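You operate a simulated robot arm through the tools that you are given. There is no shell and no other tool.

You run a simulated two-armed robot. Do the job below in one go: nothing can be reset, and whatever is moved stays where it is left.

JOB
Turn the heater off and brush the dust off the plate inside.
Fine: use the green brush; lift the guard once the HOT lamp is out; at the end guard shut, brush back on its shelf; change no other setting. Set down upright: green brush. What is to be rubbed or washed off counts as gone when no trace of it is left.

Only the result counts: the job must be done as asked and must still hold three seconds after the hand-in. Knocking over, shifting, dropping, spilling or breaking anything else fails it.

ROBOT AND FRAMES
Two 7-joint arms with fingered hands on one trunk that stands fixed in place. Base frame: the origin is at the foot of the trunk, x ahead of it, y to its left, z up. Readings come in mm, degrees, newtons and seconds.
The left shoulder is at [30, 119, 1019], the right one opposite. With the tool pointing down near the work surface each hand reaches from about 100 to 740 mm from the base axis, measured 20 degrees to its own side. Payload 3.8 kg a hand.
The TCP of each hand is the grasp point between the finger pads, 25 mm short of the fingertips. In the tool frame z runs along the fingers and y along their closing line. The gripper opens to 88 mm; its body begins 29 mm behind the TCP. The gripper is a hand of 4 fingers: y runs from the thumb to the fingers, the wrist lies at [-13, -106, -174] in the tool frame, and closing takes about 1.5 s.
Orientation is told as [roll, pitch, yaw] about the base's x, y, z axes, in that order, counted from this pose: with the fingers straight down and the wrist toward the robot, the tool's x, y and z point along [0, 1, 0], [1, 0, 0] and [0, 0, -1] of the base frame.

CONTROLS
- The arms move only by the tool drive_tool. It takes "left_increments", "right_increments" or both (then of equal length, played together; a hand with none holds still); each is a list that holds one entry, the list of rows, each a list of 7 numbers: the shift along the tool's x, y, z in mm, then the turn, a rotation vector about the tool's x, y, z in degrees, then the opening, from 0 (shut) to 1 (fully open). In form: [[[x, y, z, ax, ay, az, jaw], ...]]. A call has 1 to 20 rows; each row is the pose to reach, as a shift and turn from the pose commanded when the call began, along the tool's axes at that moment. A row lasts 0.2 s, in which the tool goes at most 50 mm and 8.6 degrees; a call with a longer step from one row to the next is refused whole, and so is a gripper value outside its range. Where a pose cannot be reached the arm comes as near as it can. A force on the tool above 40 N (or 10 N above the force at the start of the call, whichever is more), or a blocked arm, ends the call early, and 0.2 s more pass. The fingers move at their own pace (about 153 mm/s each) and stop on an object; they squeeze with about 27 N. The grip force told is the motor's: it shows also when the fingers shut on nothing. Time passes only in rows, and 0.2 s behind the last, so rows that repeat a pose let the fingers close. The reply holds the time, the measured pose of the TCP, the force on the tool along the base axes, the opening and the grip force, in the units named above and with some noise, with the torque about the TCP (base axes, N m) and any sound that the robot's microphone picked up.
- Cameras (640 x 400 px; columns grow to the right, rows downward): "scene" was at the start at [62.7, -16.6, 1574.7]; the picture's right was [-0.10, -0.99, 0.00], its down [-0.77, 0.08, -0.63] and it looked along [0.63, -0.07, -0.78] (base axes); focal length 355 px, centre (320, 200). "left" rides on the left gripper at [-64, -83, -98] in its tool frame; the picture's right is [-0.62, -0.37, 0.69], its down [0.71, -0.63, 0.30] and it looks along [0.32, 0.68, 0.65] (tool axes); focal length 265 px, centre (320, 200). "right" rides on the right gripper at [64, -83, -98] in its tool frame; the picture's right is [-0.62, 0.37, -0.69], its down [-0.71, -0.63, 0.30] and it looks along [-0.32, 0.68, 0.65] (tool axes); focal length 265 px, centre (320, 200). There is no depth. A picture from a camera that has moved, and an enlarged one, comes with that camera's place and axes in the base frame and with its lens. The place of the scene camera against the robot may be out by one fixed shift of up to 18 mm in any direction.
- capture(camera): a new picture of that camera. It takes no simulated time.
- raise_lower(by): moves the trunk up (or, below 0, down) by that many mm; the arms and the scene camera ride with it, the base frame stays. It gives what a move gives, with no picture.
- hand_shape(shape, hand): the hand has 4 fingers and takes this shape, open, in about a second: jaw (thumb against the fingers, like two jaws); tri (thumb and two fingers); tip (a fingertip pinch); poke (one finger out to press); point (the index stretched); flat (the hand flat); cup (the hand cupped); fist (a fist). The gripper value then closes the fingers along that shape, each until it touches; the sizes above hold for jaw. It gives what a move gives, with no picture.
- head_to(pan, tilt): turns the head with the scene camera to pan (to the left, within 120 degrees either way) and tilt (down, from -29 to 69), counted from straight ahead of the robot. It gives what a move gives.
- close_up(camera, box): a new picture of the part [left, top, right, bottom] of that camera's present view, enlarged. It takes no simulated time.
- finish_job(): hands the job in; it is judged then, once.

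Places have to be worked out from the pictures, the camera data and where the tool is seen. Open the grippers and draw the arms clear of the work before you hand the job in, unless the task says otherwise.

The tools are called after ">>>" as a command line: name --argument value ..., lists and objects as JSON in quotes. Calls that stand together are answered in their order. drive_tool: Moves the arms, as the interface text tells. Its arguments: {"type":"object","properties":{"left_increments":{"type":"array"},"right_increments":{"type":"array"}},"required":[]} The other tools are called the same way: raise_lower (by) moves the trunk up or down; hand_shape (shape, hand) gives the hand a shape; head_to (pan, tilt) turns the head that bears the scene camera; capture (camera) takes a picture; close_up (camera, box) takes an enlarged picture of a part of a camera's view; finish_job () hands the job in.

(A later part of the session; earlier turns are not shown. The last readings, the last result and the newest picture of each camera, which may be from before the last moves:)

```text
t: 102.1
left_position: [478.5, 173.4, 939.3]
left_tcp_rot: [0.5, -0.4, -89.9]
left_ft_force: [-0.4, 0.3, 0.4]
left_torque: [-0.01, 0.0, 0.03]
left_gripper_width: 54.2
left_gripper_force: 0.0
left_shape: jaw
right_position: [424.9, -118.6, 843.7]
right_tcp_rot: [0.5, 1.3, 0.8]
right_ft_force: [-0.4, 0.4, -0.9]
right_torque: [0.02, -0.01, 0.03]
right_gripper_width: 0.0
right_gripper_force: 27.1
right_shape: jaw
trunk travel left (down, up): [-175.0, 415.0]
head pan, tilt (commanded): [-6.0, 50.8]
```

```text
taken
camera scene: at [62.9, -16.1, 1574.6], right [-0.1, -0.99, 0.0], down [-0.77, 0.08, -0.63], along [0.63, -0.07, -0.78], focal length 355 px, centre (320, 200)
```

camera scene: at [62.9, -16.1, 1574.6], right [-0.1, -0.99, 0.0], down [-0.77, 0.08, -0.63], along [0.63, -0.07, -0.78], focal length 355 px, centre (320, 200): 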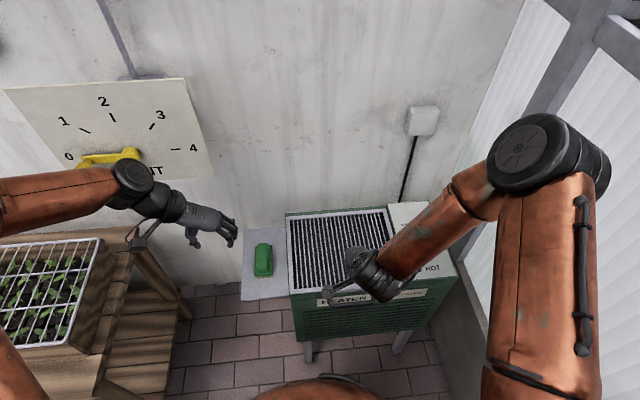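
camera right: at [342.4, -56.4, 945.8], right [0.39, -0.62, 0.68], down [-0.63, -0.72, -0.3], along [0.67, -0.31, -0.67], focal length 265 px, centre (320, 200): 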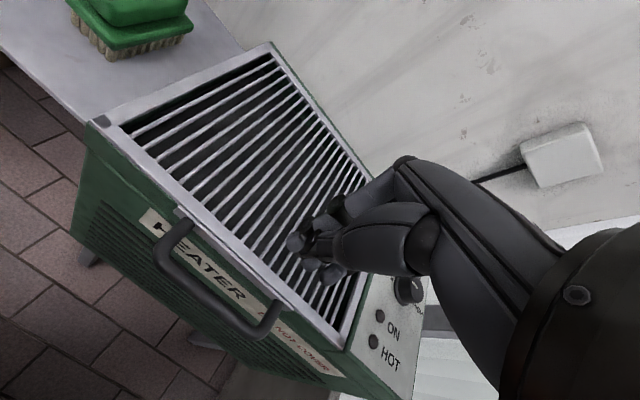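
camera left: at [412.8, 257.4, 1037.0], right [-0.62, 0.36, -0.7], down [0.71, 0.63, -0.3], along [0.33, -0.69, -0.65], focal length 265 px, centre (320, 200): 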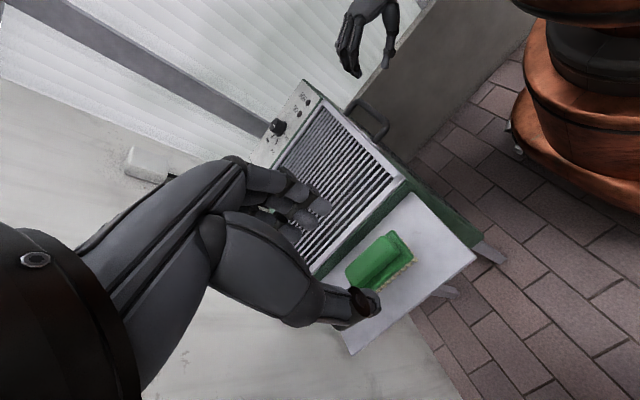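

I move over the front frame and lower toward it, stopping just above.

>>> drive_tool --right_increments '[[[0, 9, 20, -1.3, 0, 0, 0], [0, 9, 40, -1.3, 0, 0, 0], [0, 9, 55, -1.3, 0, 0, 0], [0, 9, 66, -1.3, 0, 0, 0], [0, 9, 70, -1.3, 0, 0, 0], [0, 9, 70, -1.3, 0, 0, 0]]]'

>>> close_up --camera "right" --box '[100, 80, 420, 340]'

>>> close_up --camera "scene" --box '[270, 200, 420, 320]'

```text
t: 103.5
left_position: [479.6, 173.3, 939.7]
left_tcp_rot: [0.4, -0.2, -89.9]
left_ft_force: [0.1, 0.6, -0.3]
left_torque: [-0.04, -0.01, -0.02]
left_gripper_width: 53.9
left_gripper_force: 0.0
left_shape: jaw
right_position: [432.1, -117.3, 773.5]
right_tcp_rot: [0.5, 0.1, 0.7]
right_ft_force: [-0.1, 0.1, -0.3]
right_torque: [0.0, 0.03, 0.01]
right_gripper_width: 0.1
right_gripper_force: 26.5
right_shape: jaw
trunk travel left (down, up): [-175.0, 415.0]
head pan, tilt (commanded): [-6.0, 50.8]
```

```text
1.54 times, centred on (260, 210) of right
camera zoom: at [348.2, -55.4, 872.9], right [0.38, -0.62, 0.69], down [-0.62, -0.72, -0.31], along [0.69, -0.31, -0.66], focal length 408 px, centre (412, 185)
```

zoom: 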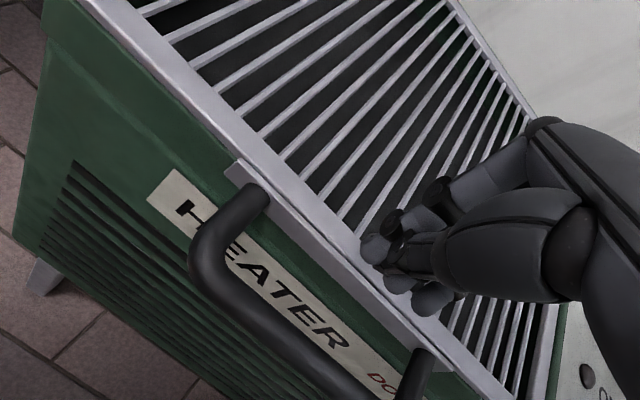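

```text
3.33 times, centred on (345, 260) of scene
camera zoom: at [62.8, -16.5, 1574.7], right [-0.1, -0.99, 0.0], down [-0.77, 0.08, -0.63], along [0.63, -0.07, -0.78], focal length 1182 px, centre (237, 0)
```

zoom: 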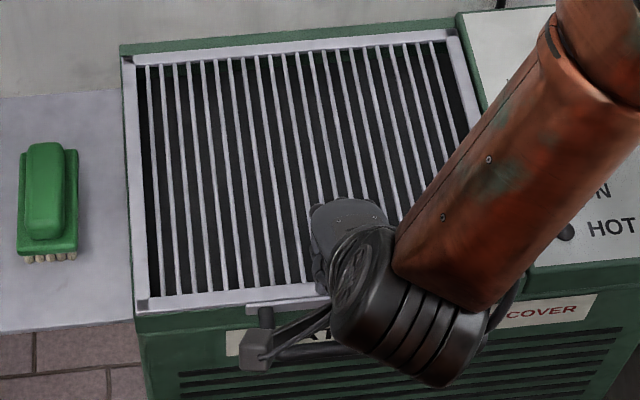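

The fingertips are right above the front frame. I lower slowly to press on it.

>>> drive_tool --right_increments '[[[0, -3, 1.5, 0, 0, 0, 0], [0, -3, 3, 0, 0, 0, 0], [0, -3, 4.5, 0, 0, 0, 0], [0, -3, 6, 0, 0, 0, 0], [0, -3, 7.5, 0, 0, 0, 0], [0, -3, 7.5, 0, 0, 0, 0]]]'

>>> drive_tool --right_increments '[[[0, 0, 1.5, 0, 0, 0, 0], [0, 0, 3, 0, 0, 0, 0], [0, 0, 4, 0, 0, 0, 0], [0, 0, 4, 0, 0, 0, 0]]]'

>>> close_up --camera "right" --box '[100, 80, 420, 340]'

```text
t: 104.9
left_position: [478.5, 171.7, 939.5]
left_tcp_rot: [0.4, -0.2, -89.9]
left_ft_force: [-0.3, 0.4, -0.1]
left_torque: [0.0, -0.04, 0.01]
left_gripper_width: 54.2
left_gripper_force: 0.0
left_shape: jaw
right_position: [429.3, -117.4, 765.6]
right_tcp_rot: [0.5, 0.0, 0.7]
right_ft_force: [-0.5, 0.1, 0.0]
right_torque: [-0.02, 0.0, -0.01]
right_gripper_width: 0.0
right_gripper_force: 26.7
right_shape: jaw
trunk travel left (down, up): [-175.0, 415.0]
head pan, tilt (commanded): [-6.0, 50.8]
```

```text
t: 105.9
left_position: [478.7, 172.0, 939.7]
left_tcp_rot: [0.4, -0.2, -89.8]
left_ft_force: [0.5, 0.0, -1.2]
left_torque: [0.02, -0.02, 0.04]
left_gripper_width: 54.1
left_gripper_force: 0.0
left_shape: jaw
right_position: [429.4, -116.3, 762.6]
right_tcp_rot: [0.5, 0.0, 0.6]
right_ft_force: [0.7, -0.1, 0.0]
right_torque: [0.0, 0.0, -0.02]
right_gripper_width: 0.0
right_gripper_force: 27.1
right_shape: jaw
trunk travel left (down, up): [-175.0, 415.0]
head pan, tilt (commanded): [-6.0, 50.8]
```

```text
1.54 times, centred on (260, 210) of right
camera zoom: at [344.5, -55.2, 862.0], right [0.38, -0.62, 0.69], down [-0.62, -0.72, -0.31], along [0.69, -0.31, -0.66], focal length 408 px, centre (412, 185)
```

zoom: 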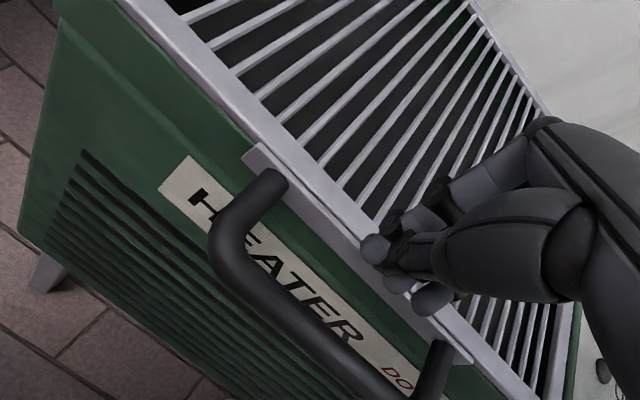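

There is still no contact at z ≈ 762, so I continue down in 1 mm rows.

>>> drive_tool --right_increments '[[[0, 0, 1, 0, 0, 0, 0], [0, 0, 2, 0, 0, 0, 0], [0, 0, 3, 0, 0, 0, 0], [0, 0, 4, 0, 0, 0, 0], [0, 0, 5, 0, 0, 0, 0]]]'

>>> drive_tool --right_increments '[[[0, 0, 1, 0, 0, 0, 0], [0, 0, 2, 0, 0, 0, 0], [0, 0, 3, 0, 0, 0, 0]]]'

>>> close_up --camera "scene" --box '[270, 200, 420, 320]'

```text
t: 107.1
left_position: [478.6, 173.1, 940.3]
left_tcp_rot: [0.4, -0.4, -90.0]
left_ft_force: [-0.7, -0.7, -0.6]
left_torque: [0.02, 0.0, 0.0]
left_gripper_width: 54.3
left_gripper_force: 0.1
left_shape: jaw
right_position: [429.2, -115.5, 757.6]
right_tcp_rot: [0.5, 0.0, 0.7]
right_ft_force: [0.5, -0.1, -0.2]
right_torque: [0.01, 0.02, -0.01]
right_gripper_width: 0.2
right_gripper_force: 27.7
right_shape: jaw
trunk travel left (down, up): [-175.0, 415.0]
head pan, tilt (commanded): [-6.0, 50.8]
```

```text
t: 107.9
left_position: [479.4, 174.0, 939.3]
left_tcp_rot: [0.5, -0.4, -89.9]
left_ft_force: [0.2, 0.1, -0.1]
left_torque: [-0.02, -0.03, -0.02]
left_gripper_width: 54.2
left_gripper_force: 0.0
left_shape: jaw
right_position: [430.0, -116.3, 752.4]
right_tcp_rot: [0.6, 0.0, 0.7]
right_ft_force: [-0.5, -0.3, -0.1]
right_torque: [0.03, -0.01, -0.02]
right_gripper_width: 0.0
right_gripper_force: 26.7
right_shape: jaw
trunk travel left (down, up): [-175.0, 415.0]
head pan, tilt (commanded): [-6.0, 50.8]
```

```text
3.33 times, centred on (345, 260) of scene
camera zoom: at [62.9, -16.3, 1574.7], right [-0.1, -0.99, 0.0], down [-0.77, 0.08, -0.63], along [0.63, -0.07, -0.78], focal length 1182 px, centre (237, 0)
```

zoom: 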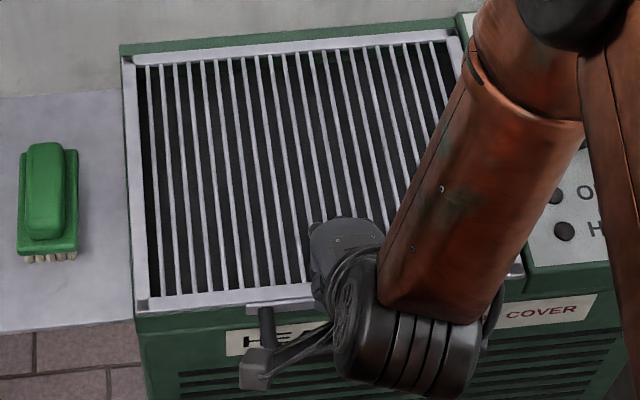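

Still no force. I look closely with the right camera to see where the fingertips are relative to the frame.

>>> close_up --camera "right" --box '[180, 120, 420, 320]'

>>> close_up --camera "left" --box '[290, 40, 440, 170]'

```text
2.00 times, centred on (300, 220) of right
camera zoom: at [344.0, -55.0, 853.2], right [0.38, -0.62, 0.69], down [-0.62, -0.72, -0.31], along [0.69, -0.31, -0.66], focal length 531 px, centre (360, 160)
```

zoom: 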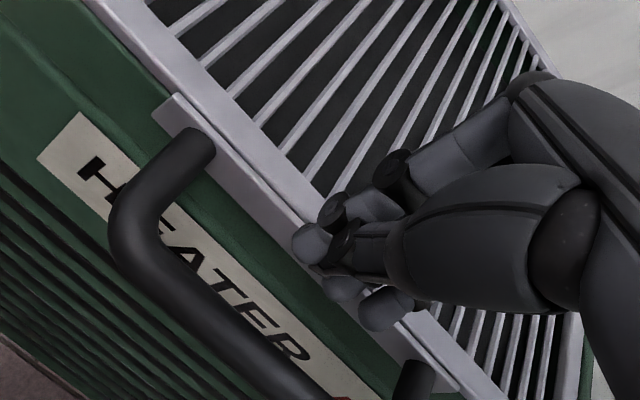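

```text
3.08 times, centred on (365, 105) of left
camera zoom: at [412.7, 257.1, 1037.2], right [-0.62, 0.36, -0.7], down [0.71, 0.63, -0.3], along [0.33, -0.69, -0.65], focal length 817 px, centre (182, 492)
```

zoom: 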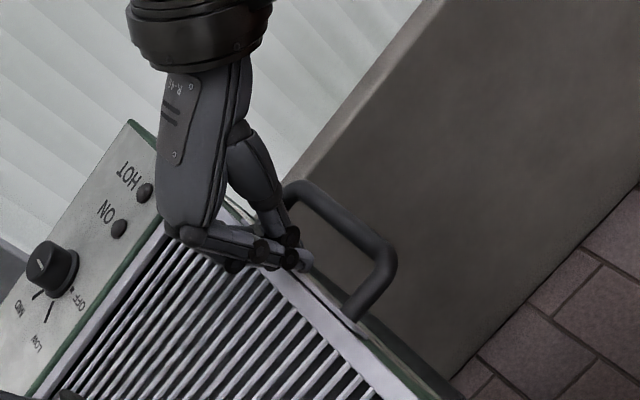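

The curled fingertips are just above the frame edge. I continue down in 1 mm rows to contact.

>>> drive_tool --right_increments '[[[0, 0, 1, 0, 0, 0, 0], [0, 0, 2, 0, 0, 0, 0], [0, 0, 3, 0, 0, 0, 0], [0, 0, 4, 0, 0, 0, 0]]]'

>>> drive_tool --right_increments '[[[0, 0, 1, 0, 0, 0, 0], [0, 0, 2, 0, 0, 0, 0], [0, 0, 3, 0, 0, 0, 0]]]'

>>> close_up --camera "right" --box '[180, 120, 420, 320]'

```text
t: 108.9
left_position: [477.3, 173.5, 940.2]
left_tcp_rot: [0.4, -0.3, -89.9]
left_ft_force: [-0.2, -0.1, 0.2]
left_torque: [-0.01, -0.02, 0.01]
left_gripper_width: 54.1
left_gripper_force: 0.0
left_shape: jaw
right_position: [428.5, -117.5, 748.9]
right_tcp_rot: [0.6, 0.0, 0.7]
right_ft_force: [0.4, 0.4, 0.0]
right_torque: [0.03, 0.02, 0.02]
right_gripper_width: 0.0
right_gripper_force: 26.8
right_shape: jaw
trunk travel left (down, up): [-175.0, 415.0]
head pan, tilt (commanded): [-6.0, 50.8]
```

```text
t: 109.7
left_position: [477.3, 172.6, 940.1]
left_tcp_rot: [0.3, -0.3, -90.0]
left_ft_force: [-0.4, -0.3, -0.5]
left_torque: [0.03, -0.01, 0.03]
left_gripper_width: 54.4
left_gripper_force: 0.1
left_shape: jaw
right_position: [430.2, -115.8, 747.0]
right_tcp_rot: [0.5, -0.2, 0.7]
right_ft_force: [-2.3, -0.3, 7.1]
right_torque: [-0.06, 0.0, -0.07]
right_gripper_width: 0.0
right_gripper_force: 27.0
right_shape: jaw
trunk travel left (down, up): [-175.0, 415.0]
head pan, tilt (commanded): [-6.0, 50.8]
```

```text
2.00 times, centred on (300, 220) of right
camera zoom: at [344.0, -54.5, 846.8], right [0.38, -0.62, 0.69], down [-0.62, -0.72, -0.31], along [0.69, -0.31, -0.66], focal length 531 px, centre (360, 160)
```

zoom: 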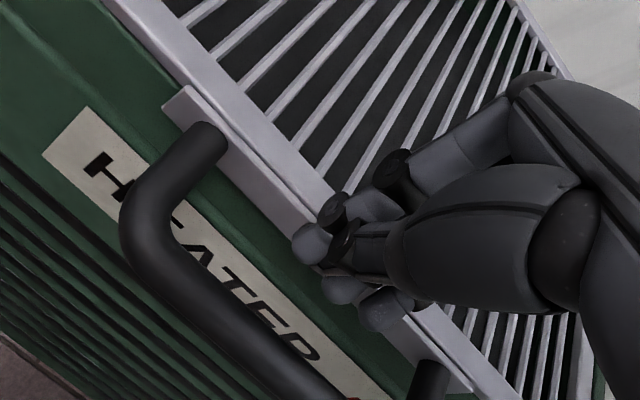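

Contact: 7 N and stiff. I press 2 mm further to be sure the guard is fully seated.

>>> drive_tool --right_increments '[[[0, 0, 1, 0, 0, 0, 0], [0, 0, 2, 0, 0, 0, 0], [0, 0, 2, 0, 0, 0, 0]]]'

>>> close_up --camera "scene" --box '[270, 200, 420, 320]'

```text
t: 110.5
left_position: [478.2, 173.9, 940.2]
left_tcp_rot: [0.4, -0.3, -89.9]
left_ft_force: [-0.4, -0.9, -0.1]
left_torque: [0.0, -0.05, -0.01]
left_gripper_width: 54.3
left_gripper_force: 0.2
left_shape: jaw
right_position: [428.1, -116.4, 745.5]
right_tcp_rot: [0.5, 0.0, 0.6]
right_ft_force: [-5.3, -0.6, 8.9]
right_torque: [-0.08, 0.01, -0.04]
right_gripper_width: 0.1
right_gripper_force: 27.5
right_shape: jaw
trunk travel left (down, up): [-175.0, 415.0]
head pan, tilt (commanded): [-6.0, 50.8]
```

```text
3.33 times, centred on (345, 260) of scene
camera zoom: at [61.4, -16.3, 1574.7], right [-0.1, -0.99, 0.0], down [-0.77, 0.08, -0.63], along [0.63, -0.07, -0.77], focal length 1182 px, centre (237, 0)
```

zoom: 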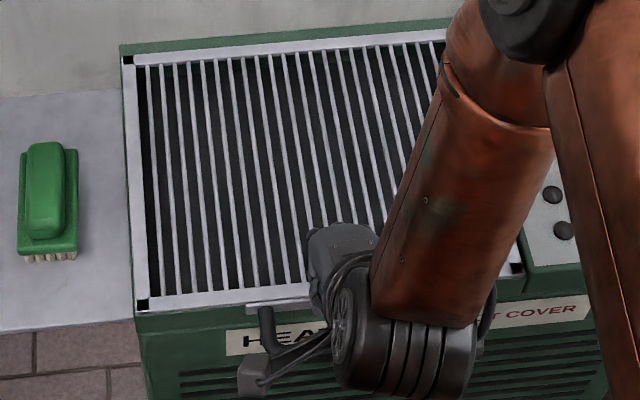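

The corner squares are black again, exactly as at the start: the guard is fully shut. I raise the right hand straight up.

>>> drive_tool --right_increments '[[[0, 0, -3, 0, 0, 0, 0], [0, 0, -10, 0, 0, 0, 0], [0, 0, -25, 0, 0, 0, 0], [0, 0, -50, 0, 0, 0, 0], [0, 0, -80, 0, 0, 0, 0], [0, 0, -110, 0, 0, 0, 0], [0, 0, -140, 0, 0, 0, 0]]]'

>>> close_up --camera "scene" --box '[230, 200, 420, 320]'

>>> capture --camera "right"

```text
t: 112.1
left_position: [478.8, 174.1, 939.6]
left_tcp_rot: [0.5, -0.3, -89.8]
left_ft_force: [-0.2, -0.1, -0.6]
left_torque: [0.01, 0.01, -0.03]
left_gripper_width: 54.1
left_gripper_force: 0.0
left_shape: jaw
right_position: [428.1, -117.4, 883.1]
right_tcp_rot: [0.5, 0.0, 0.7]
right_ft_force: [0.4, 1.1, 0.8]
right_torque: [0.04, 0.01, -0.04]
right_gripper_width: 0.0
right_gripper_force: 27.0
right_shape: jaw
trunk travel left (down, up): [-175.0, 415.0]
head pan, tilt (commanded): [-6.0, 50.8]
```

```text
3.33 times, centred on (325, 260) of scene
camera zoom: at [62.1, -16.2, 1574.7], right [-0.1, -0.99, 0.0], down [-0.77, 0.08, -0.63], along [0.63, -0.07, -0.78], focal length 1182 px, centre (303, 0)
```

zoom: 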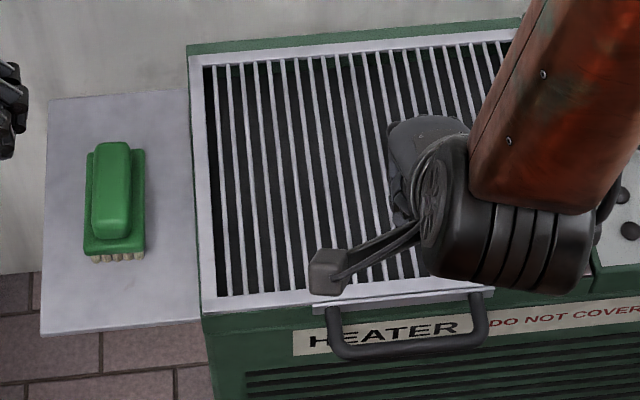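

```text
taken
camera right: at [343.7, -56.0, 984.2], right [0.38, -0.62, 0.69], down [-0.62, -0.72, -0.31], along [0.69, -0.31, -0.66], focal length 265 px, centre (320, 200)
```

right: 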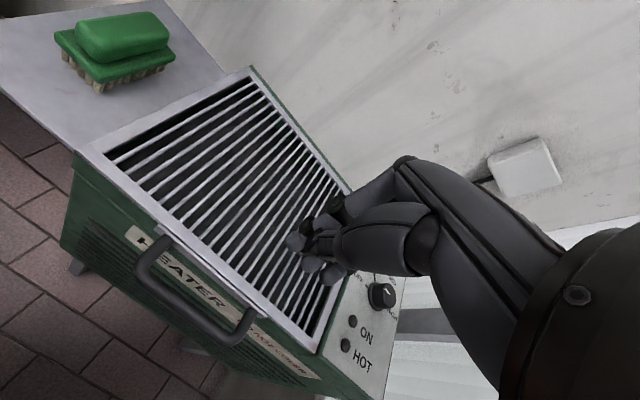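

The corner squares have vanished again, so the guard may have risen when I lifted. I zoom in to see its true state.

>>> close_up --camera "right" --box '[50, 60, 350, 340]'

>>> close_up --camera "scene" --box '[280, 260, 360, 320]'

>>> close_up --camera "left" --box '[290, 60, 480, 240]'

```text
1.43 times, centred on (200, 200) of right
camera zoom: at [343.7, -56.0, 984.2], right [0.38, -0.62, 0.69], down [-0.62, -0.72, -0.31], along [0.69, -0.31, -0.66], focal length 379 px, centre (491, 200)
```

zoom: 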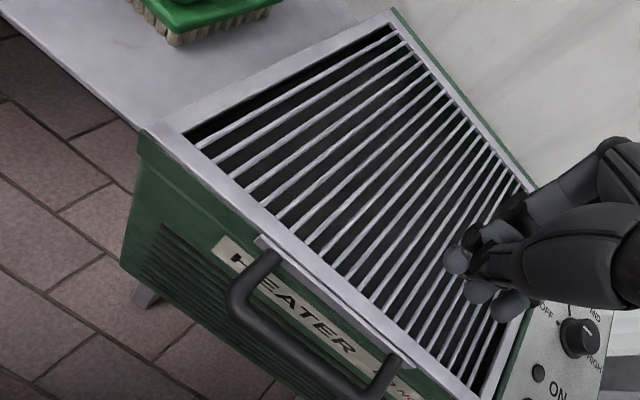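

```text
6.67 times, centred on (320, 290) of scene
camera zoom: at [62.1, -16.2, 1574.7], right [-0.1, -0.99, 0.0], down [-0.77, 0.08, -0.63], along [0.63, -0.07, -0.78], focal length 2365 px, centre (320, -400)
```

zoom: 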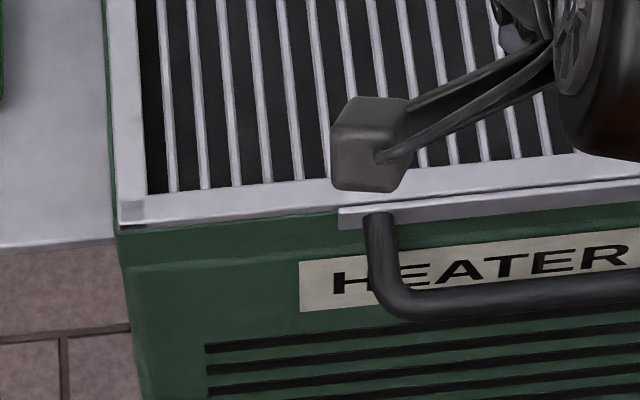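

```text
2.22 times, centred on (385, 150) of left
camera zoom: at [412.1, 257.3, 1037.4], right [-0.62, 0.36, -0.7], down [0.72, 0.63, -0.3], along [0.33, -0.69, -0.65], focal length 590 px, centre (176, 311)
```

zoom: 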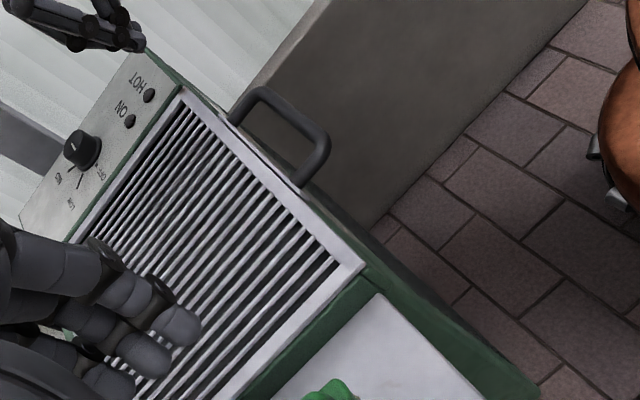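

I take the same scene crops as before the guard was opened, to compare positions directly.

>>> close_up --camera "scene" --box '[280, 200, 420, 330]'

>>> close_up --camera "scene" --box '[270, 200, 420, 320]'

```text
3.08 times, centred on (350, 265) of scene
camera zoom: at [62.1, -16.2, 1574.7], right [-0.1, -0.99, 0.0], down [-0.77, 0.08, -0.63], along [0.63, -0.07, -0.78], focal length 1092 px, centre (228, 0)
```

zoom: 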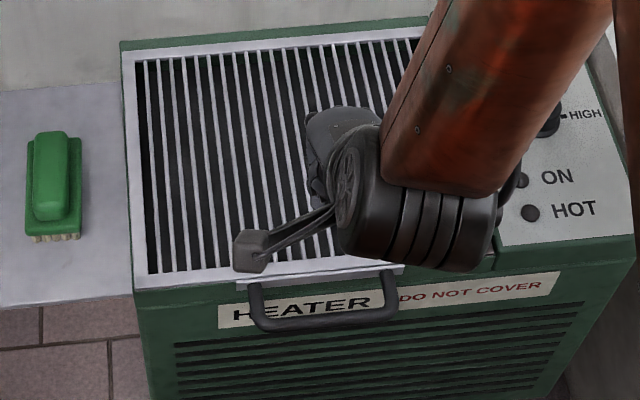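

```text
3.33 times, centred on (345, 260) of scene
camera zoom: at [62.1, -16.2, 1574.7], right [-0.1, -0.99, 0.0], down [-0.77, 0.08, -0.63], along [0.63, -0.07, -0.78], focal length 1182 px, centre (237, 0)
```

zoom: 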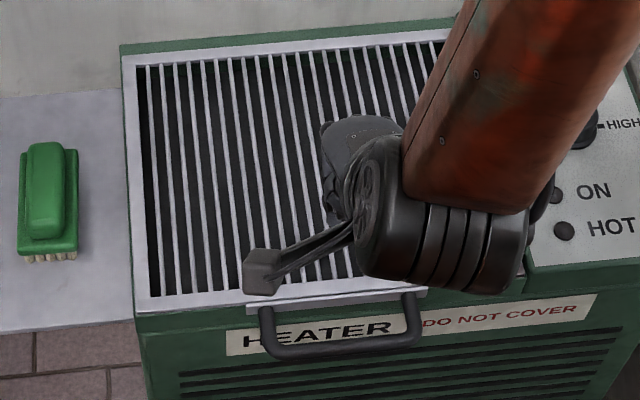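

The positions match within a pixel or two, but I want an unobstructed comparison with the first picture. I move the right arm up and away, as it was at the start.

>>> drive_tool --right_increments '[[[-10, 2, -35, 0, 0, 0, 0.3], [-30, 4, -70, 0, 0, 0, 0.6], [-60, 6, -100, 0, 0, 0, 1], [-95, 8, -125, 0, 0, 0, 1], [-130, 10, -150, 0, 0, 0, 1], [-165, 12, -175, 0, 0, 0, 1], [-200, 15, -200, 0, 0, 0, 1], [-235, 18, -225, 0, 0, 0, 1], [-273, 22, -250, 0, 0, 0, 1], [-273, 22, -250, 0, 0, 0, 1]]]'

>>> close_up --camera "scene" --box '[230, 200, 420, 320]'

>>> close_up --camera "scene" --box '[280, 260, 360, 320]'

>>> capture --camera "scene"

```text
t: 114.3
left_position: [477.8, 173.9, 938.2]
left_tcp_rot: [0.4, -0.3, -89.8]
left_ft_force: [0.1, 0.0, 0.6]
left_torque: [-0.02, 0.02, 0.0]
left_gripper_width: 54.1
left_gripper_force: 0.1
left_shape: jaw
right_position: [455.3, -393.6, 1131.8]
right_tcp_rot: [0.5, 0.0, 0.8]
right_ft_force: [-0.3, -0.1, 0.8]
right_torque: [-0.01, 0.0, -0.02]
right_gripper_width: 87.9
right_gripper_force: 0.0
right_shape: jaw
trunk travel left (down, up): [-175.0, 415.0]
head pan, tilt (commanded): [-6.0, 50.8]
```

```text
3.33 times, centred on (325, 260) of scene
camera zoom: at [62.8, -16.0, 1574.6], right [-0.1, -0.99, 0.0], down [-0.77, 0.08, -0.63], along [0.63, -0.07, -0.78], focal length 1182 px, centre (303, 0)
```

zoom: 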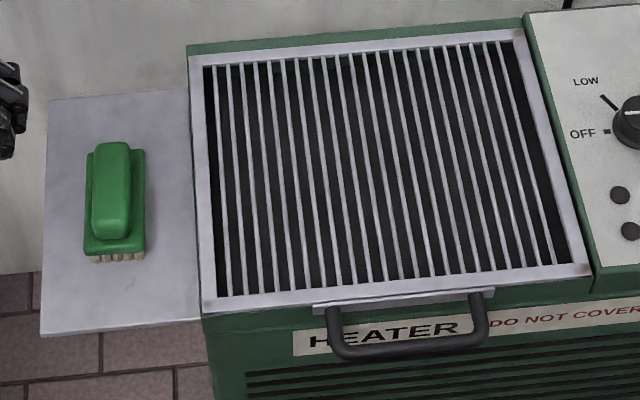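

```text
6.67 times, centred on (320, 290) of scene
camera zoom: at [62.8, -16.0, 1574.6], right [-0.1, -0.99, 0.0], down [-0.77, 0.08, -0.63], along [0.63, -0.07, -0.78], focal length 2365 px, centre (320, -400)
```

zoom: 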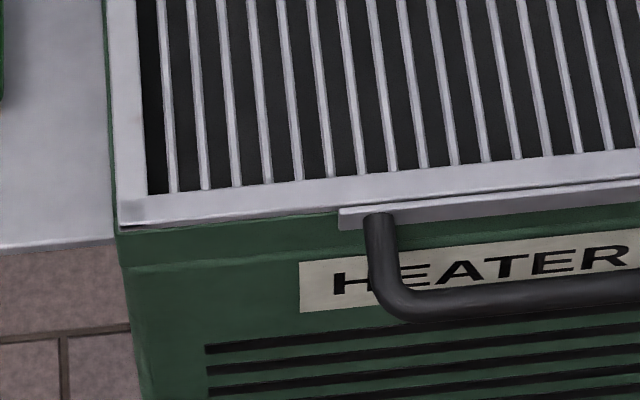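

```text
taken
camera scene: at [62.8, -16.0, 1574.6], right [-0.1, -0.99, 0.0], down [-0.77, 0.08, -0.63], along [0.63, -0.07, -0.78], focal length 355 px, centre (320, 200)
```

scene: 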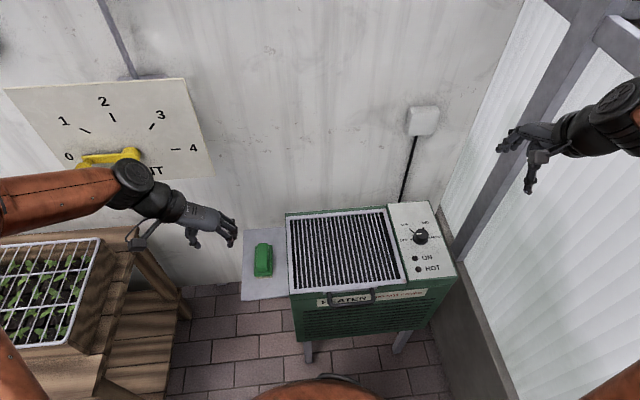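

The picture matches the first one closely. To be certain, I bring the left camera lower for a grazing side view of the gap between guard and rim, keeping the left hand clear of shelf and brush.

>>> drive_tool --left_increments '[[[-10, -3, 30, 0, 0, 0, 0.62], [-20, -5, 60, 0, 0, 0, 0.62], [-30, -8, 90, 0, 0, 0, 0.62], [-40, -10, 120, 0, 0, 0, 0.62], [-45, -10, 145, 0, 0, 0, 0.62], [-45, -10, 160, 0, 0, 0, 0.62], [-45, -10, 160, 0, 0, 0, 0.62]]]'

>>> capture --camera "left"

>>> close_up --camera "left" --box '[220, 0, 460, 180]'

```text
t: 115.9
left_position: [435.3, 182.4, 779.9]
left_tcp_rot: [0.4, -0.2, -89.8]
left_ft_force: [-0.1, -0.5, 0.0]
left_torque: [-0.01, 0.01, 0.04]
left_gripper_width: 54.3
left_gripper_force: 0.0
left_shape: jaw
right_position: [455.4, -392.5, 1131.8]
right_tcp_rot: [0.5, 0.0, 0.7]
right_ft_force: [-0.7, 0.3, 0.4]
right_torque: [0.01, 0.0, 0.0]
right_gripper_width: 87.7
right_gripper_force: 0.0
right_shape: jaw
trunk travel left (down, up): [-175.0, 415.0]
head pan, tilt (commanded): [-6.0, 50.8]
```

```text
taken
camera left: at [368.7, 266.3, 877.0], right [-0.62, 0.36, -0.7], down [0.72, 0.63, -0.3], along [0.33, -0.69, -0.65], focal length 265 px, centre (320, 200)
```

left: 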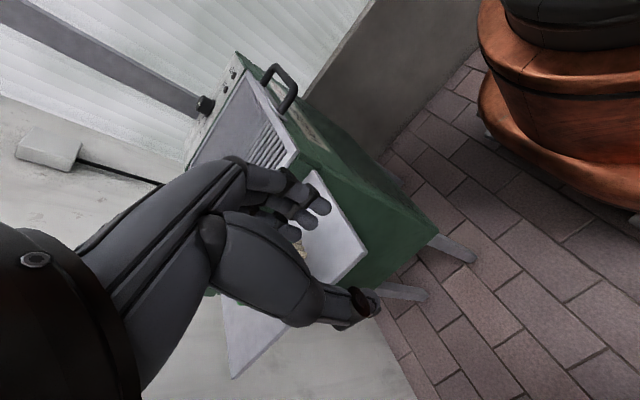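

```text
2.22 times, centred on (340, 90) of left
camera zoom: at [368.7, 266.3, 877.0], right [-0.62, 0.36, -0.7], down [0.72, 0.63, -0.3], along [0.33, -0.69, -0.65], focal length 590 px, centre (276, 444)
```

zoom: 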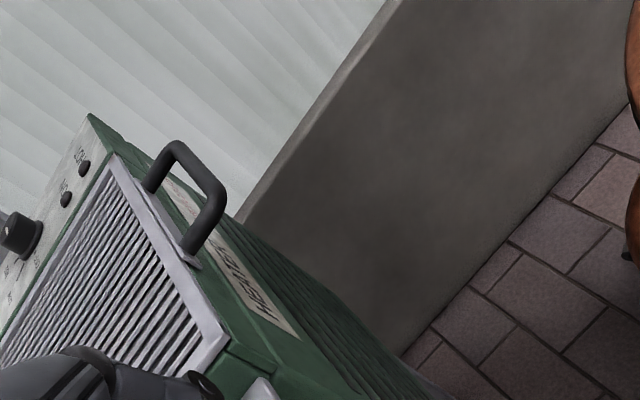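

I enlarge the front edge of the guard in this view.

>>> close_up --camera "left" --box '[240, 60, 330, 170]'

>>> close_up --camera "left" --box '[210, 40, 300, 110]'

```text
3.64 times, centred on (285, 115) of left
camera zoom: at [368.7, 266.3, 877.0], right [-0.62, 0.36, -0.7], down [0.72, 0.63, -0.3], along [0.33, -0.69, -0.65], focal length 965 px, centre (447, 509)
```

zoom: 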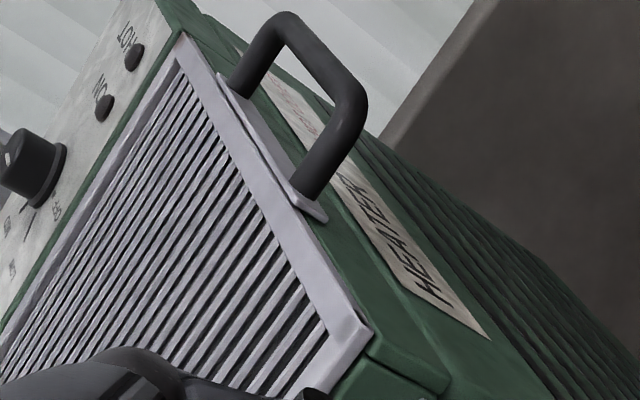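

```text
5.71 times, centred on (255, 75) of left
camera zoom: at [368.7, 266.3, 877.0], right [-0.62, 0.36, -0.7], down [0.72, 0.63, -0.3], along [0.33, -0.69, -0.65], focal length 1517 px, centre (691, 914)
```

zoom: 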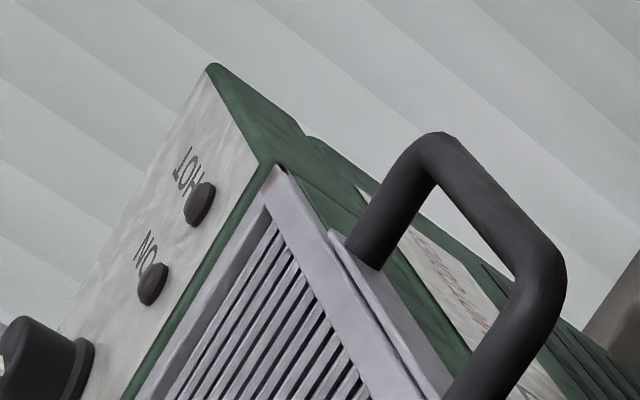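

The guard lies on the rim with no clear gap at the left corner, though a thin dark line shows at the right. I press it down once more with a fist, which can't snag anything on the way up: first I position above the front edge and form the fist.

>>> drive_tool --right_increments '[[[35, 0, 20, 0, 0, 0, 1], [70, -2, 45, 0, 0, 0, 1], [105, -4, 70, 0, 0, 0, 1], [140, -5, 95, 0, 0, 0, 1], [175, -6, 120, 0, 0, 0, 1], [210, -8, 145, 0, 0, 0, 1], [240, -9, 170, 0, 0, 0, 1], [269, -10, 195, 0, 0, 0, 1], [269, -10, 215, 0, 0, 0, 1], [269, -10, 215, 0, 0, 0, 1]]]' --left_increments '[[[5, 0, -15, 0, 0, 0, 0.62], [10, 0, -40, 0, 0, 0, 0.62], [15, 0, -70, 0, 0, 0, 0.62], [20, 0, -100, 0, 0, 0, 0.62], [25, 0, -130, 0, 0, 0, 0.62], [30, 0, -150, 0, 0, 0, 0.62], [30, 0, -160, 0, 0, 0, 0.62], [30, 0, -160, 0, 0, 0, 0.62], [30, 0, -160, 0, 0, 0, 0.62], [30, 0, -160, 0, 0, 0, 0.62]]]'

>>> hand_shape --hand "right" --shape "fist"

>>> capture --camera "right"

>>> capture --camera "left"

```text
t: 118.1
left_position: [463.5, 184.4, 941.0]
left_tcp_rot: [0.4, -0.3, -89.8]
left_ft_force: [-0.4, -0.5, 0.4]
left_torque: [0.0, -0.04, -0.01]
left_gripper_width: 54.3
left_gripper_force: 0.1
left_shape: jaw
right_position: [441.9, -120.9, 918.7]
right_tcp_rot: [0.5, 0.0, 0.7]
right_ft_force: [-0.1, -0.6, -0.3]
right_torque: [0.01, -0.02, 0.01]
right_gripper_width: 88.1
right_gripper_force: 0.0
right_shape: jaw
trunk travel left (down, up): [-175.0, 415.0]
head pan, tilt (commanded): [-6.0, 50.8]
```

```text
t: 119.0
left_position: [463.0, 184.6, 940.3]
left_tcp_rot: [0.4, -0.3, -89.8]
left_ft_force: [0.8, -0.6, 0.7]
left_torque: [-0.01, 0.02, 0.0]
left_gripper_width: 54.2
left_gripper_force: 0.1
left_shape: jaw
right_position: [443.6, -120.7, 919.2]
right_tcp_rot: [0.5, 0.0, 0.7]
right_ft_force: [0.2, 0.4, 0.0]
right_torque: [0.0, 0.0, 0.01]
right_gripper_width: 0.1
right_gripper_force: 0.0
right_shape: fist
trunk travel left (down, up): [-175.0, 415.0]
head pan, tilt (commanded): [-6.0, 50.8]
```

```text
taken
camera right: at [357.7, -58.9, 1018.9], right [0.38, -0.62, 0.69], down [-0.62, -0.72, -0.31], along [0.69, -0.31, -0.66], focal length 265 px, centre (320, 200)
```

right: 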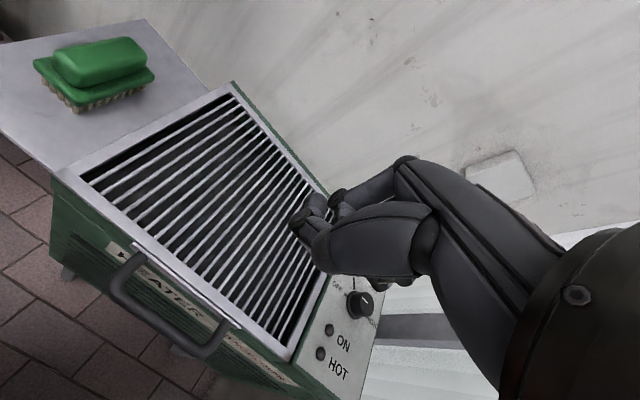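

```text
taken
camera left: at [397.5, 267.8, 1038.2], right [-0.62, 0.36, -0.7], down [0.72, 0.63, -0.3], along [0.33, -0.69, -0.65], focal length 265 px, centre (320, 200)
```

left: 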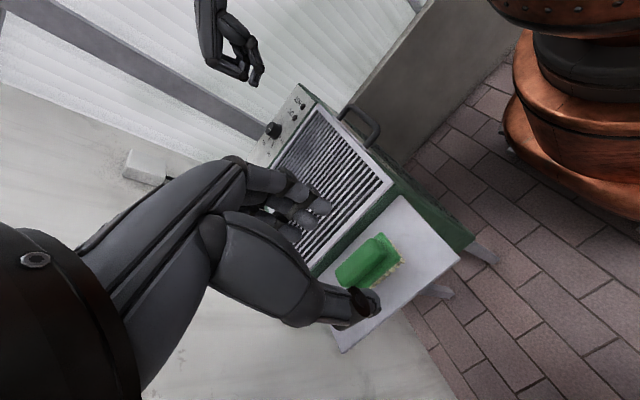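

The fist is formed. I lower to about 70 mm above the guard and look.

>>> drive_tool --right_increments '[[[0, 0, 25, 0, 0, 0, 0], [0, 0, 50, 0, 0, 0, 0], [0, 0, 75, 0, 0, 0, 0], [0, 0, 100, 0, 0, 0, 0], [0, 0, 110, 0, 0, 0, 0], [0, 0, 110, 0, 0, 0, 0]]]'

>>> close_up --camera "right" --box '[140, 100, 420, 340]'

>>> close_up --camera "left" --box '[230, 30, 420, 190]'

```text
t: 120.4
left_position: [463.2, 184.1, 941.0]
left_tcp_rot: [0.4, -0.3, -89.9]
left_ft_force: [0.5, -0.3, 0.1]
left_torque: [-0.03, 0.0, 0.03]
left_gripper_width: 54.3
left_gripper_force: 0.0
left_shape: jaw
right_position: [441.3, -121.9, 811.1]
right_tcp_rot: [0.5, 0.0, 0.7]
right_ft_force: [0.2, 0.6, -0.2]
right_torque: [0.04, 0.0, -0.01]
right_gripper_width: 0.0
right_gripper_force: 0.1
right_shape: fist
trunk travel left (down, up): [-175.0, 415.0]
head pan, tilt (commanded): [-6.0, 50.8]
```

```text
1.67 times, centred on (280, 220) of right
camera zoom: at [356.3, -60.0, 909.4], right [0.38, -0.62, 0.69], down [-0.62, -0.72, -0.31], along [0.69, -0.31, -0.66], focal length 442 px, centre (387, 167)
```

zoom: 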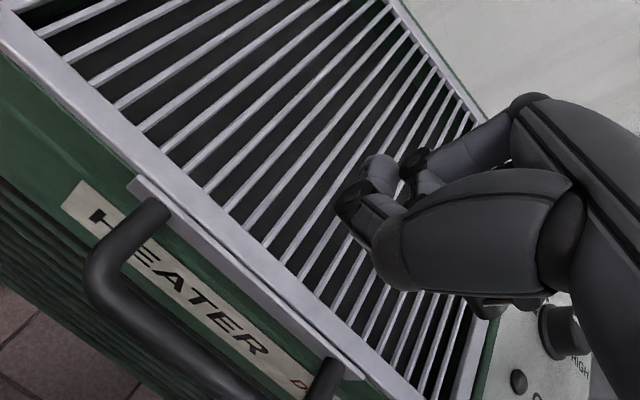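

```text
2.50 times, centred on (325, 110) of left
camera zoom: at [397.5, 267.8, 1038.2], right [-0.62, 0.36, -0.7], down [0.72, 0.63, -0.3], along [0.33, -0.69, -0.65], focal length 664 px, centre (308, 425)
```

zoom: 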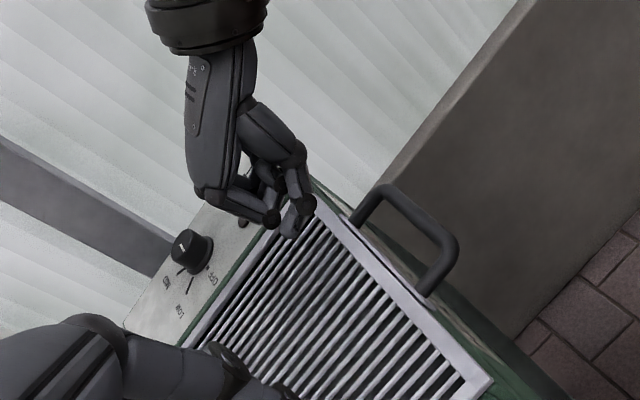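

I lower the fist to about 15 mm above the guard, then continue in small steps until it touches.

>>> drive_tool --right_increments '[[[0, 0, 15, 0, 0, 0, 0], [0, 0, 30, 0, 0, 0, 0], [0, 0, 40, 0, 0, 0, 0], [0, 0, 44, 0, 0, 0, 0], [0, 0, 44, 0, 0, 0, 0]]]'

>>> drive_tool --right_increments '[[[0, 0, 1.5, 0, 0, 0, 0], [0, 0, 3, 0, 0, 0, 0], [0, 0, 4.5, 0, 0, 0, 0], [0, 0, 6, 0, 0, 0, 0]]]'

>>> drive_tool --right_increments '[[[0, 0, 1.5, 0, 0, 0, 0], [0, 0, 3, 0, 0, 0, 0], [0, 0, 4.5, 0, 0, 0, 0], [0, 0, 6, 0, 0, 0, 0]]]'

>>> close_up --camera "right" --box '[140, 100, 420, 340]'

```text
t: 121.6
left_position: [463.8, 183.9, 940.7]
left_tcp_rot: [0.3, -0.2, -89.9]
left_ft_force: [1.0, 0.3, -0.1]
left_torque: [-0.02, 0.0, 0.02]
left_gripper_width: 54.0
left_gripper_force: 0.0
left_shape: jaw
right_position: [441.2, -120.6, 764.6]
right_tcp_rot: [0.5, 0.1, 0.7]
right_ft_force: [-0.5, 0.2, 0.2]
right_torque: [-0.01, -0.01, -0.01]
right_gripper_width: 0.0
right_gripper_force: 0.1
right_shape: fist
trunk travel left (down, up): [-175.0, 415.0]
head pan, tilt (commanded): [-6.0, 50.8]
```

```text
t: 122.6
left_position: [463.2, 183.9, 940.2]
left_tcp_rot: [0.3, -0.4, -89.8]
left_ft_force: [-0.8, 0.0, -0.8]
left_torque: [0.02, 0.0, -0.04]
left_gripper_width: 54.3
left_gripper_force: 0.1
left_shape: jaw
right_position: [442.1, -121.5, 760.0]
right_tcp_rot: [0.5, 0.0, 0.7]
right_ft_force: [-0.3, -0.2, 0.4]
right_torque: [0.0, -0.01, 0.02]
right_gripper_width: 0.0
right_gripper_force: 0.0
right_shape: fist
trunk travel left (down, up): [-175.0, 415.0]
head pan, tilt (commanded): [-6.0, 50.8]
```

```text
t: 123.6
left_position: [463.1, 183.8, 941.5]
left_tcp_rot: [0.4, -0.3, -89.9]
left_ft_force: [-0.2, -0.5, 0.5]
left_torque: [0.0, 0.02, -0.03]
left_gripper_width: 54.4
left_gripper_force: 0.1
left_shape: jaw
right_position: [441.7, -121.1, 753.3]
right_tcp_rot: [0.5, -0.1, 0.7]
right_ft_force: [-0.6, 0.5, 0.5]
right_torque: [0.03, -0.04, 0.02]
right_gripper_width: 0.0
right_gripper_force: 0.1
right_shape: fist
trunk travel left (down, up): [-175.0, 415.0]
head pan, tilt (commanded): [-6.0, 50.8]
```

```text
1.67 times, centred on (280, 220) of right
camera zoom: at [357.2, -59.2, 853.2], right [0.38, -0.62, 0.69], down [-0.62, -0.72, -0.31], along [0.69, -0.31, -0.66], focal length 442 px, centre (387, 167)
```

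zoom: 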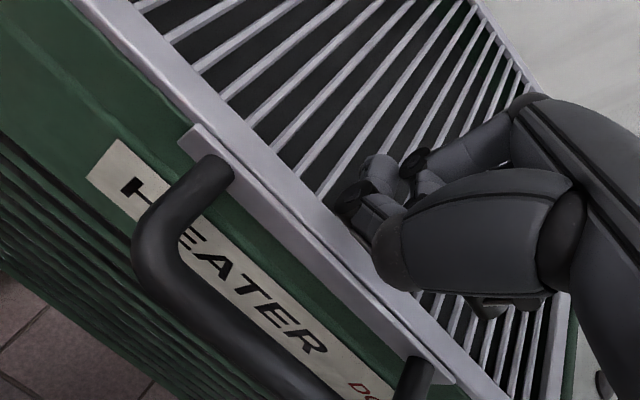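

The fist is just above the frame. I continue down in 1 mm rows.

>>> drive_tool --right_increments '[[[0, 0, 1, 0, 0, 0, 0], [0, 0, 2, 0, 0, 0, 0], [0, 0, 3, 0, 0, 0, 0], [0, 0, 4, 0, 0, 0, 0]]]'

>>> drive_tool --right_increments '[[[0, 0, 1, 0, 0, 0, 0], [0, 0, 2, 0, 0, 0, 0], [0, 0, 3, 0, 0, 0, 0]]]'

>>> close_up --camera "scene" --box '[270, 200, 420, 320]'

```text
t: 124.6
left_position: [463.5, 183.8, 940.3]
left_tcp_rot: [0.5, -0.4, -89.8]
left_ft_force: [0.6, 0.1, -0.3]
left_torque: [0.02, 0.01, 0.0]
left_gripper_width: 54.1
left_gripper_force: 0.0
left_shape: jaw
right_position: [441.7, -122.3, 749.3]
right_tcp_rot: [0.5, 0.0, 0.7]
right_ft_force: [-0.4, -1.5, -1.0]
right_torque: [-0.01, 0.0, 0.01]
right_gripper_width: 0.2
right_gripper_force: 0.0
right_shape: fist
trunk travel left (down, up): [-175.0, 415.0]
head pan, tilt (commanded): [-6.0, 50.8]
```

```text
t: 125.4
left_position: [464.0, 183.9, 941.0]
left_tcp_rot: [0.3, -0.3, -89.9]
left_ft_force: [0.2, -0.2, -0.1]
left_torque: [-0.02, -0.01, -0.03]
left_gripper_width: 54.3
left_gripper_force: 0.1
left_shape: jaw
right_position: [441.8, -121.3, 745.9]
right_tcp_rot: [0.6, 0.0, 0.7]
right_ft_force: [0.1, -0.9, -0.6]
right_torque: [0.03, 0.0, -0.01]
right_gripper_width: 0.0
right_gripper_force: 0.0
right_shape: fist
trunk travel left (down, up): [-175.0, 415.0]
head pan, tilt (commanded): [-6.0, 50.8]
```

```text
3.33 times, centred on (345, 260) of scene
camera zoom: at [62.8, -16.4, 1574.7], right [-0.1, -0.99, 0.0], down [-0.77, 0.08, -0.63], along [0.63, -0.07, -0.78], focal length 1182 px, centre (237, 0)
```

zoom: 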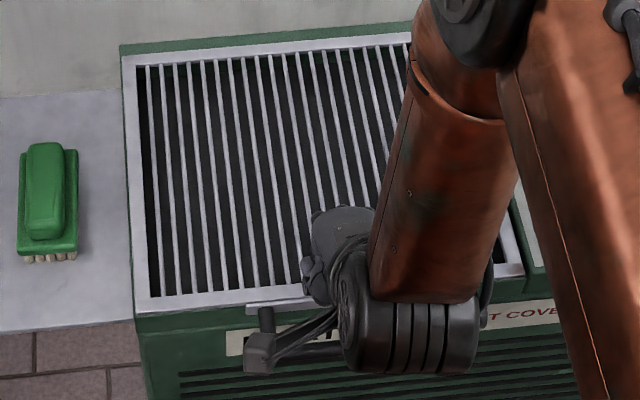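

Still free at z ≈ 746, so I keep lowering.

>>> drive_tool --right_increments '[[[0, 0, 1, 0, 0, 0, 0], [0, 0, 2, 0, 0, 0, 0], [0, 0, 3, 0, 0, 0, 0], [0, 0, 4, 0, 0, 0, 0]]]'

>>> drive_tool --right_increments '[[[0, 0, 1, 0, 0, 0, 0], [0, 0, 2, 0, 0, 0, 0], [0, 0, 3, 0, 0, 0, 0]]]'

>>> close_up --camera "right" --box '[140, 100, 420, 340]'

```text
t: 126.4
left_position: [463.4, 184.3, 939.6]
left_tcp_rot: [0.4, -0.3, -89.9]
left_ft_force: [-0.5, 0.6, -0.1]
left_torque: [0.0, 0.01, -0.01]
left_gripper_width: 54.2
left_gripper_force: 0.1
left_shape: jaw
right_position: [442.3, -122.1, 743.2]
right_tcp_rot: [0.5, 0.0, 0.7]
right_ft_force: [-0.7, -0.6, -0.2]
right_torque: [-0.03, 0.01, 0.04]
right_gripper_width: 0.2
right_gripper_force: 0.1
right_shape: fist
trunk travel left (down, up): [-175.0, 415.0]
head pan, tilt (commanded): [-6.0, 50.8]
```

```text
t: 127.2
left_position: [463.5, 183.4, 940.8]
left_tcp_rot: [0.4, -0.4, -89.9]
left_ft_force: [-0.6, 0.3, 0.8]
left_torque: [0.01, 0.0, 0.0]
left_gripper_width: 54.3
left_gripper_force: 0.0
left_shape: jaw
right_position: [440.8, -120.9, 740.3]
right_tcp_rot: [0.5, -0.1, 0.8]
right_ft_force: [0.7, 0.3, 0.1]
right_torque: [-0.02, 0.02, -0.02]
right_gripper_width: 0.0
right_gripper_force: 0.1
right_shape: fist
trunk travel left (down, up): [-175.0, 415.0]
head pan, tilt (commanded): [-6.0, 50.8]
```

```text
1.67 times, centred on (280, 220) of right
camera zoom: at [356.7, -58.9, 839.5], right [0.38, -0.62, 0.69], down [-0.62, -0.72, -0.31], along [0.69, -0.31, -0.66], focal length 442 px, centre (387, 167)
```

zoom: 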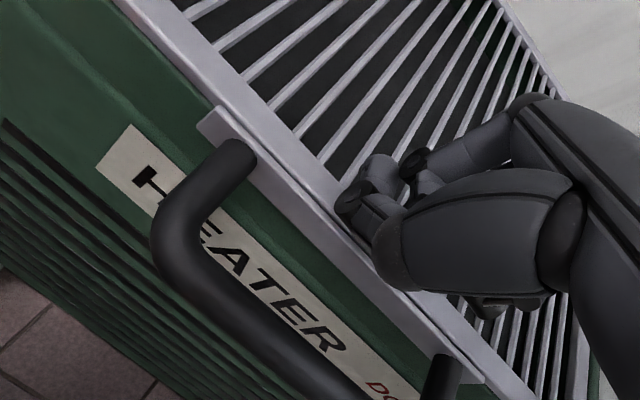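

There is no contact yet; the fist is shorter than the fingers. I continue down in 1 mm rows.

>>> drive_tool --right_increments '[[[0, 0, 1, 0, 0, 0, 0], [0, 0, 2, 0, 0, 0, 0], [0, 0, 3, 0, 0, 0, 0], [0, 0, 4, 0, 0, 0, 0]]]'

>>> drive_tool --right_increments '[[[0, 0, 1, 0, 0, 0, 0], [0, 0, 2, 0, 0, 0, 0], [0, 0, 3, 0, 0, 0, 0]]]'

>>> drive_tool --right_increments '[[[0, 0, 1, 0, 0, 0, 0], [0, 0, 2, 0, 0, 0, 0], [0, 0, 3, 0, 0, 0, 0]]]'

>>> close_up --camera "right" --box '[140, 100, 420, 340]'

```text
t: 128.2
left_position: [464.9, 183.5, 940.1]
left_tcp_rot: [0.4, -0.3, -89.9]
left_ft_force: [-0.5, -0.2, 0.1]
left_torque: [0.01, -0.01, -0.01]
left_gripper_width: 53.9
left_gripper_force: 0.1
left_shape: jaw
right_position: [443.0, -121.4, 735.2]
right_tcp_rot: [0.5, 0.1, 0.6]
right_ft_force: [-0.3, -0.2, 0.8]
right_torque: [-0.02, 0.0, 0.02]
right_gripper_width: 0.1
right_gripper_force: 0.1
right_shape: fist
trunk travel left (down, up): [-175.0, 415.0]
head pan, tilt (commanded): [-6.0, 50.8]
```

```text
t: 129.0
left_position: [462.3, 184.7, 941.0]
left_tcp_rot: [0.5, -0.2, -90.0]
left_ft_force: [0.7, -0.3, -0.4]
left_torque: [0.01, 0.03, 0.0]
left_gripper_width: 54.3
left_gripper_force: 0.0
left_shape: jaw
right_position: [441.8, -121.1, 731.9]
right_tcp_rot: [0.5, -0.1, 0.7]
right_ft_force: [-0.8, 0.0, 2.5]
right_torque: [0.02, -0.04, -0.04]
right_gripper_width: 0.0
right_gripper_force: 0.0
right_shape: fist
trunk travel left (down, up): [-175.0, 415.0]
head pan, tilt (commanded): [-6.0, 50.8]
```

```text
t: 129.8
left_position: [464.5, 184.5, 940.5]
left_tcp_rot: [0.4, -0.4, -89.9]
left_ft_force: [0.4, 0.7, 0.0]
left_torque: [0.0, -0.05, 0.02]
left_gripper_width: 54.3
left_gripper_force: 0.2
left_shape: jaw
right_position: [441.4, -121.6, 730.1]
right_tcp_rot: [0.5, -0.1, 0.8]
right_ft_force: [-2.6, -0.7, 8.1]
right_torque: [0.1, -0.08, 0.03]
right_gripper_width: 0.1
right_gripper_force: 0.0
right_shape: fist
trunk travel left (down, up): [-175.0, 415.0]
head pan, tilt (commanded): [-6.0, 50.8]
```

```text
1.67 times, centred on (280, 220) of right
camera zoom: at [356.9, -58.0, 830.0], right [0.37, -0.62, 0.69], down [-0.62, -0.72, -0.31], along [0.69, -0.31, -0.66], focal length 442 px, centre (387, 167)
```

zoom: 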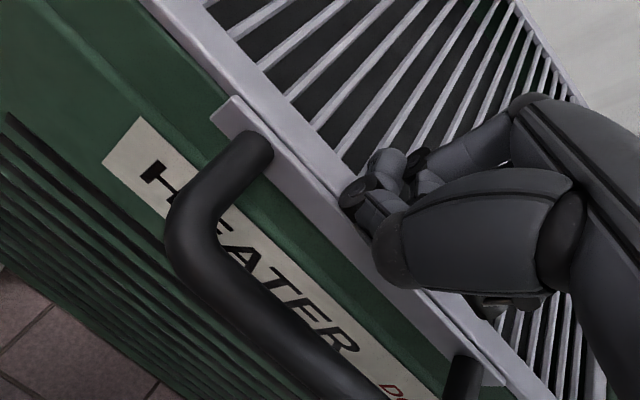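

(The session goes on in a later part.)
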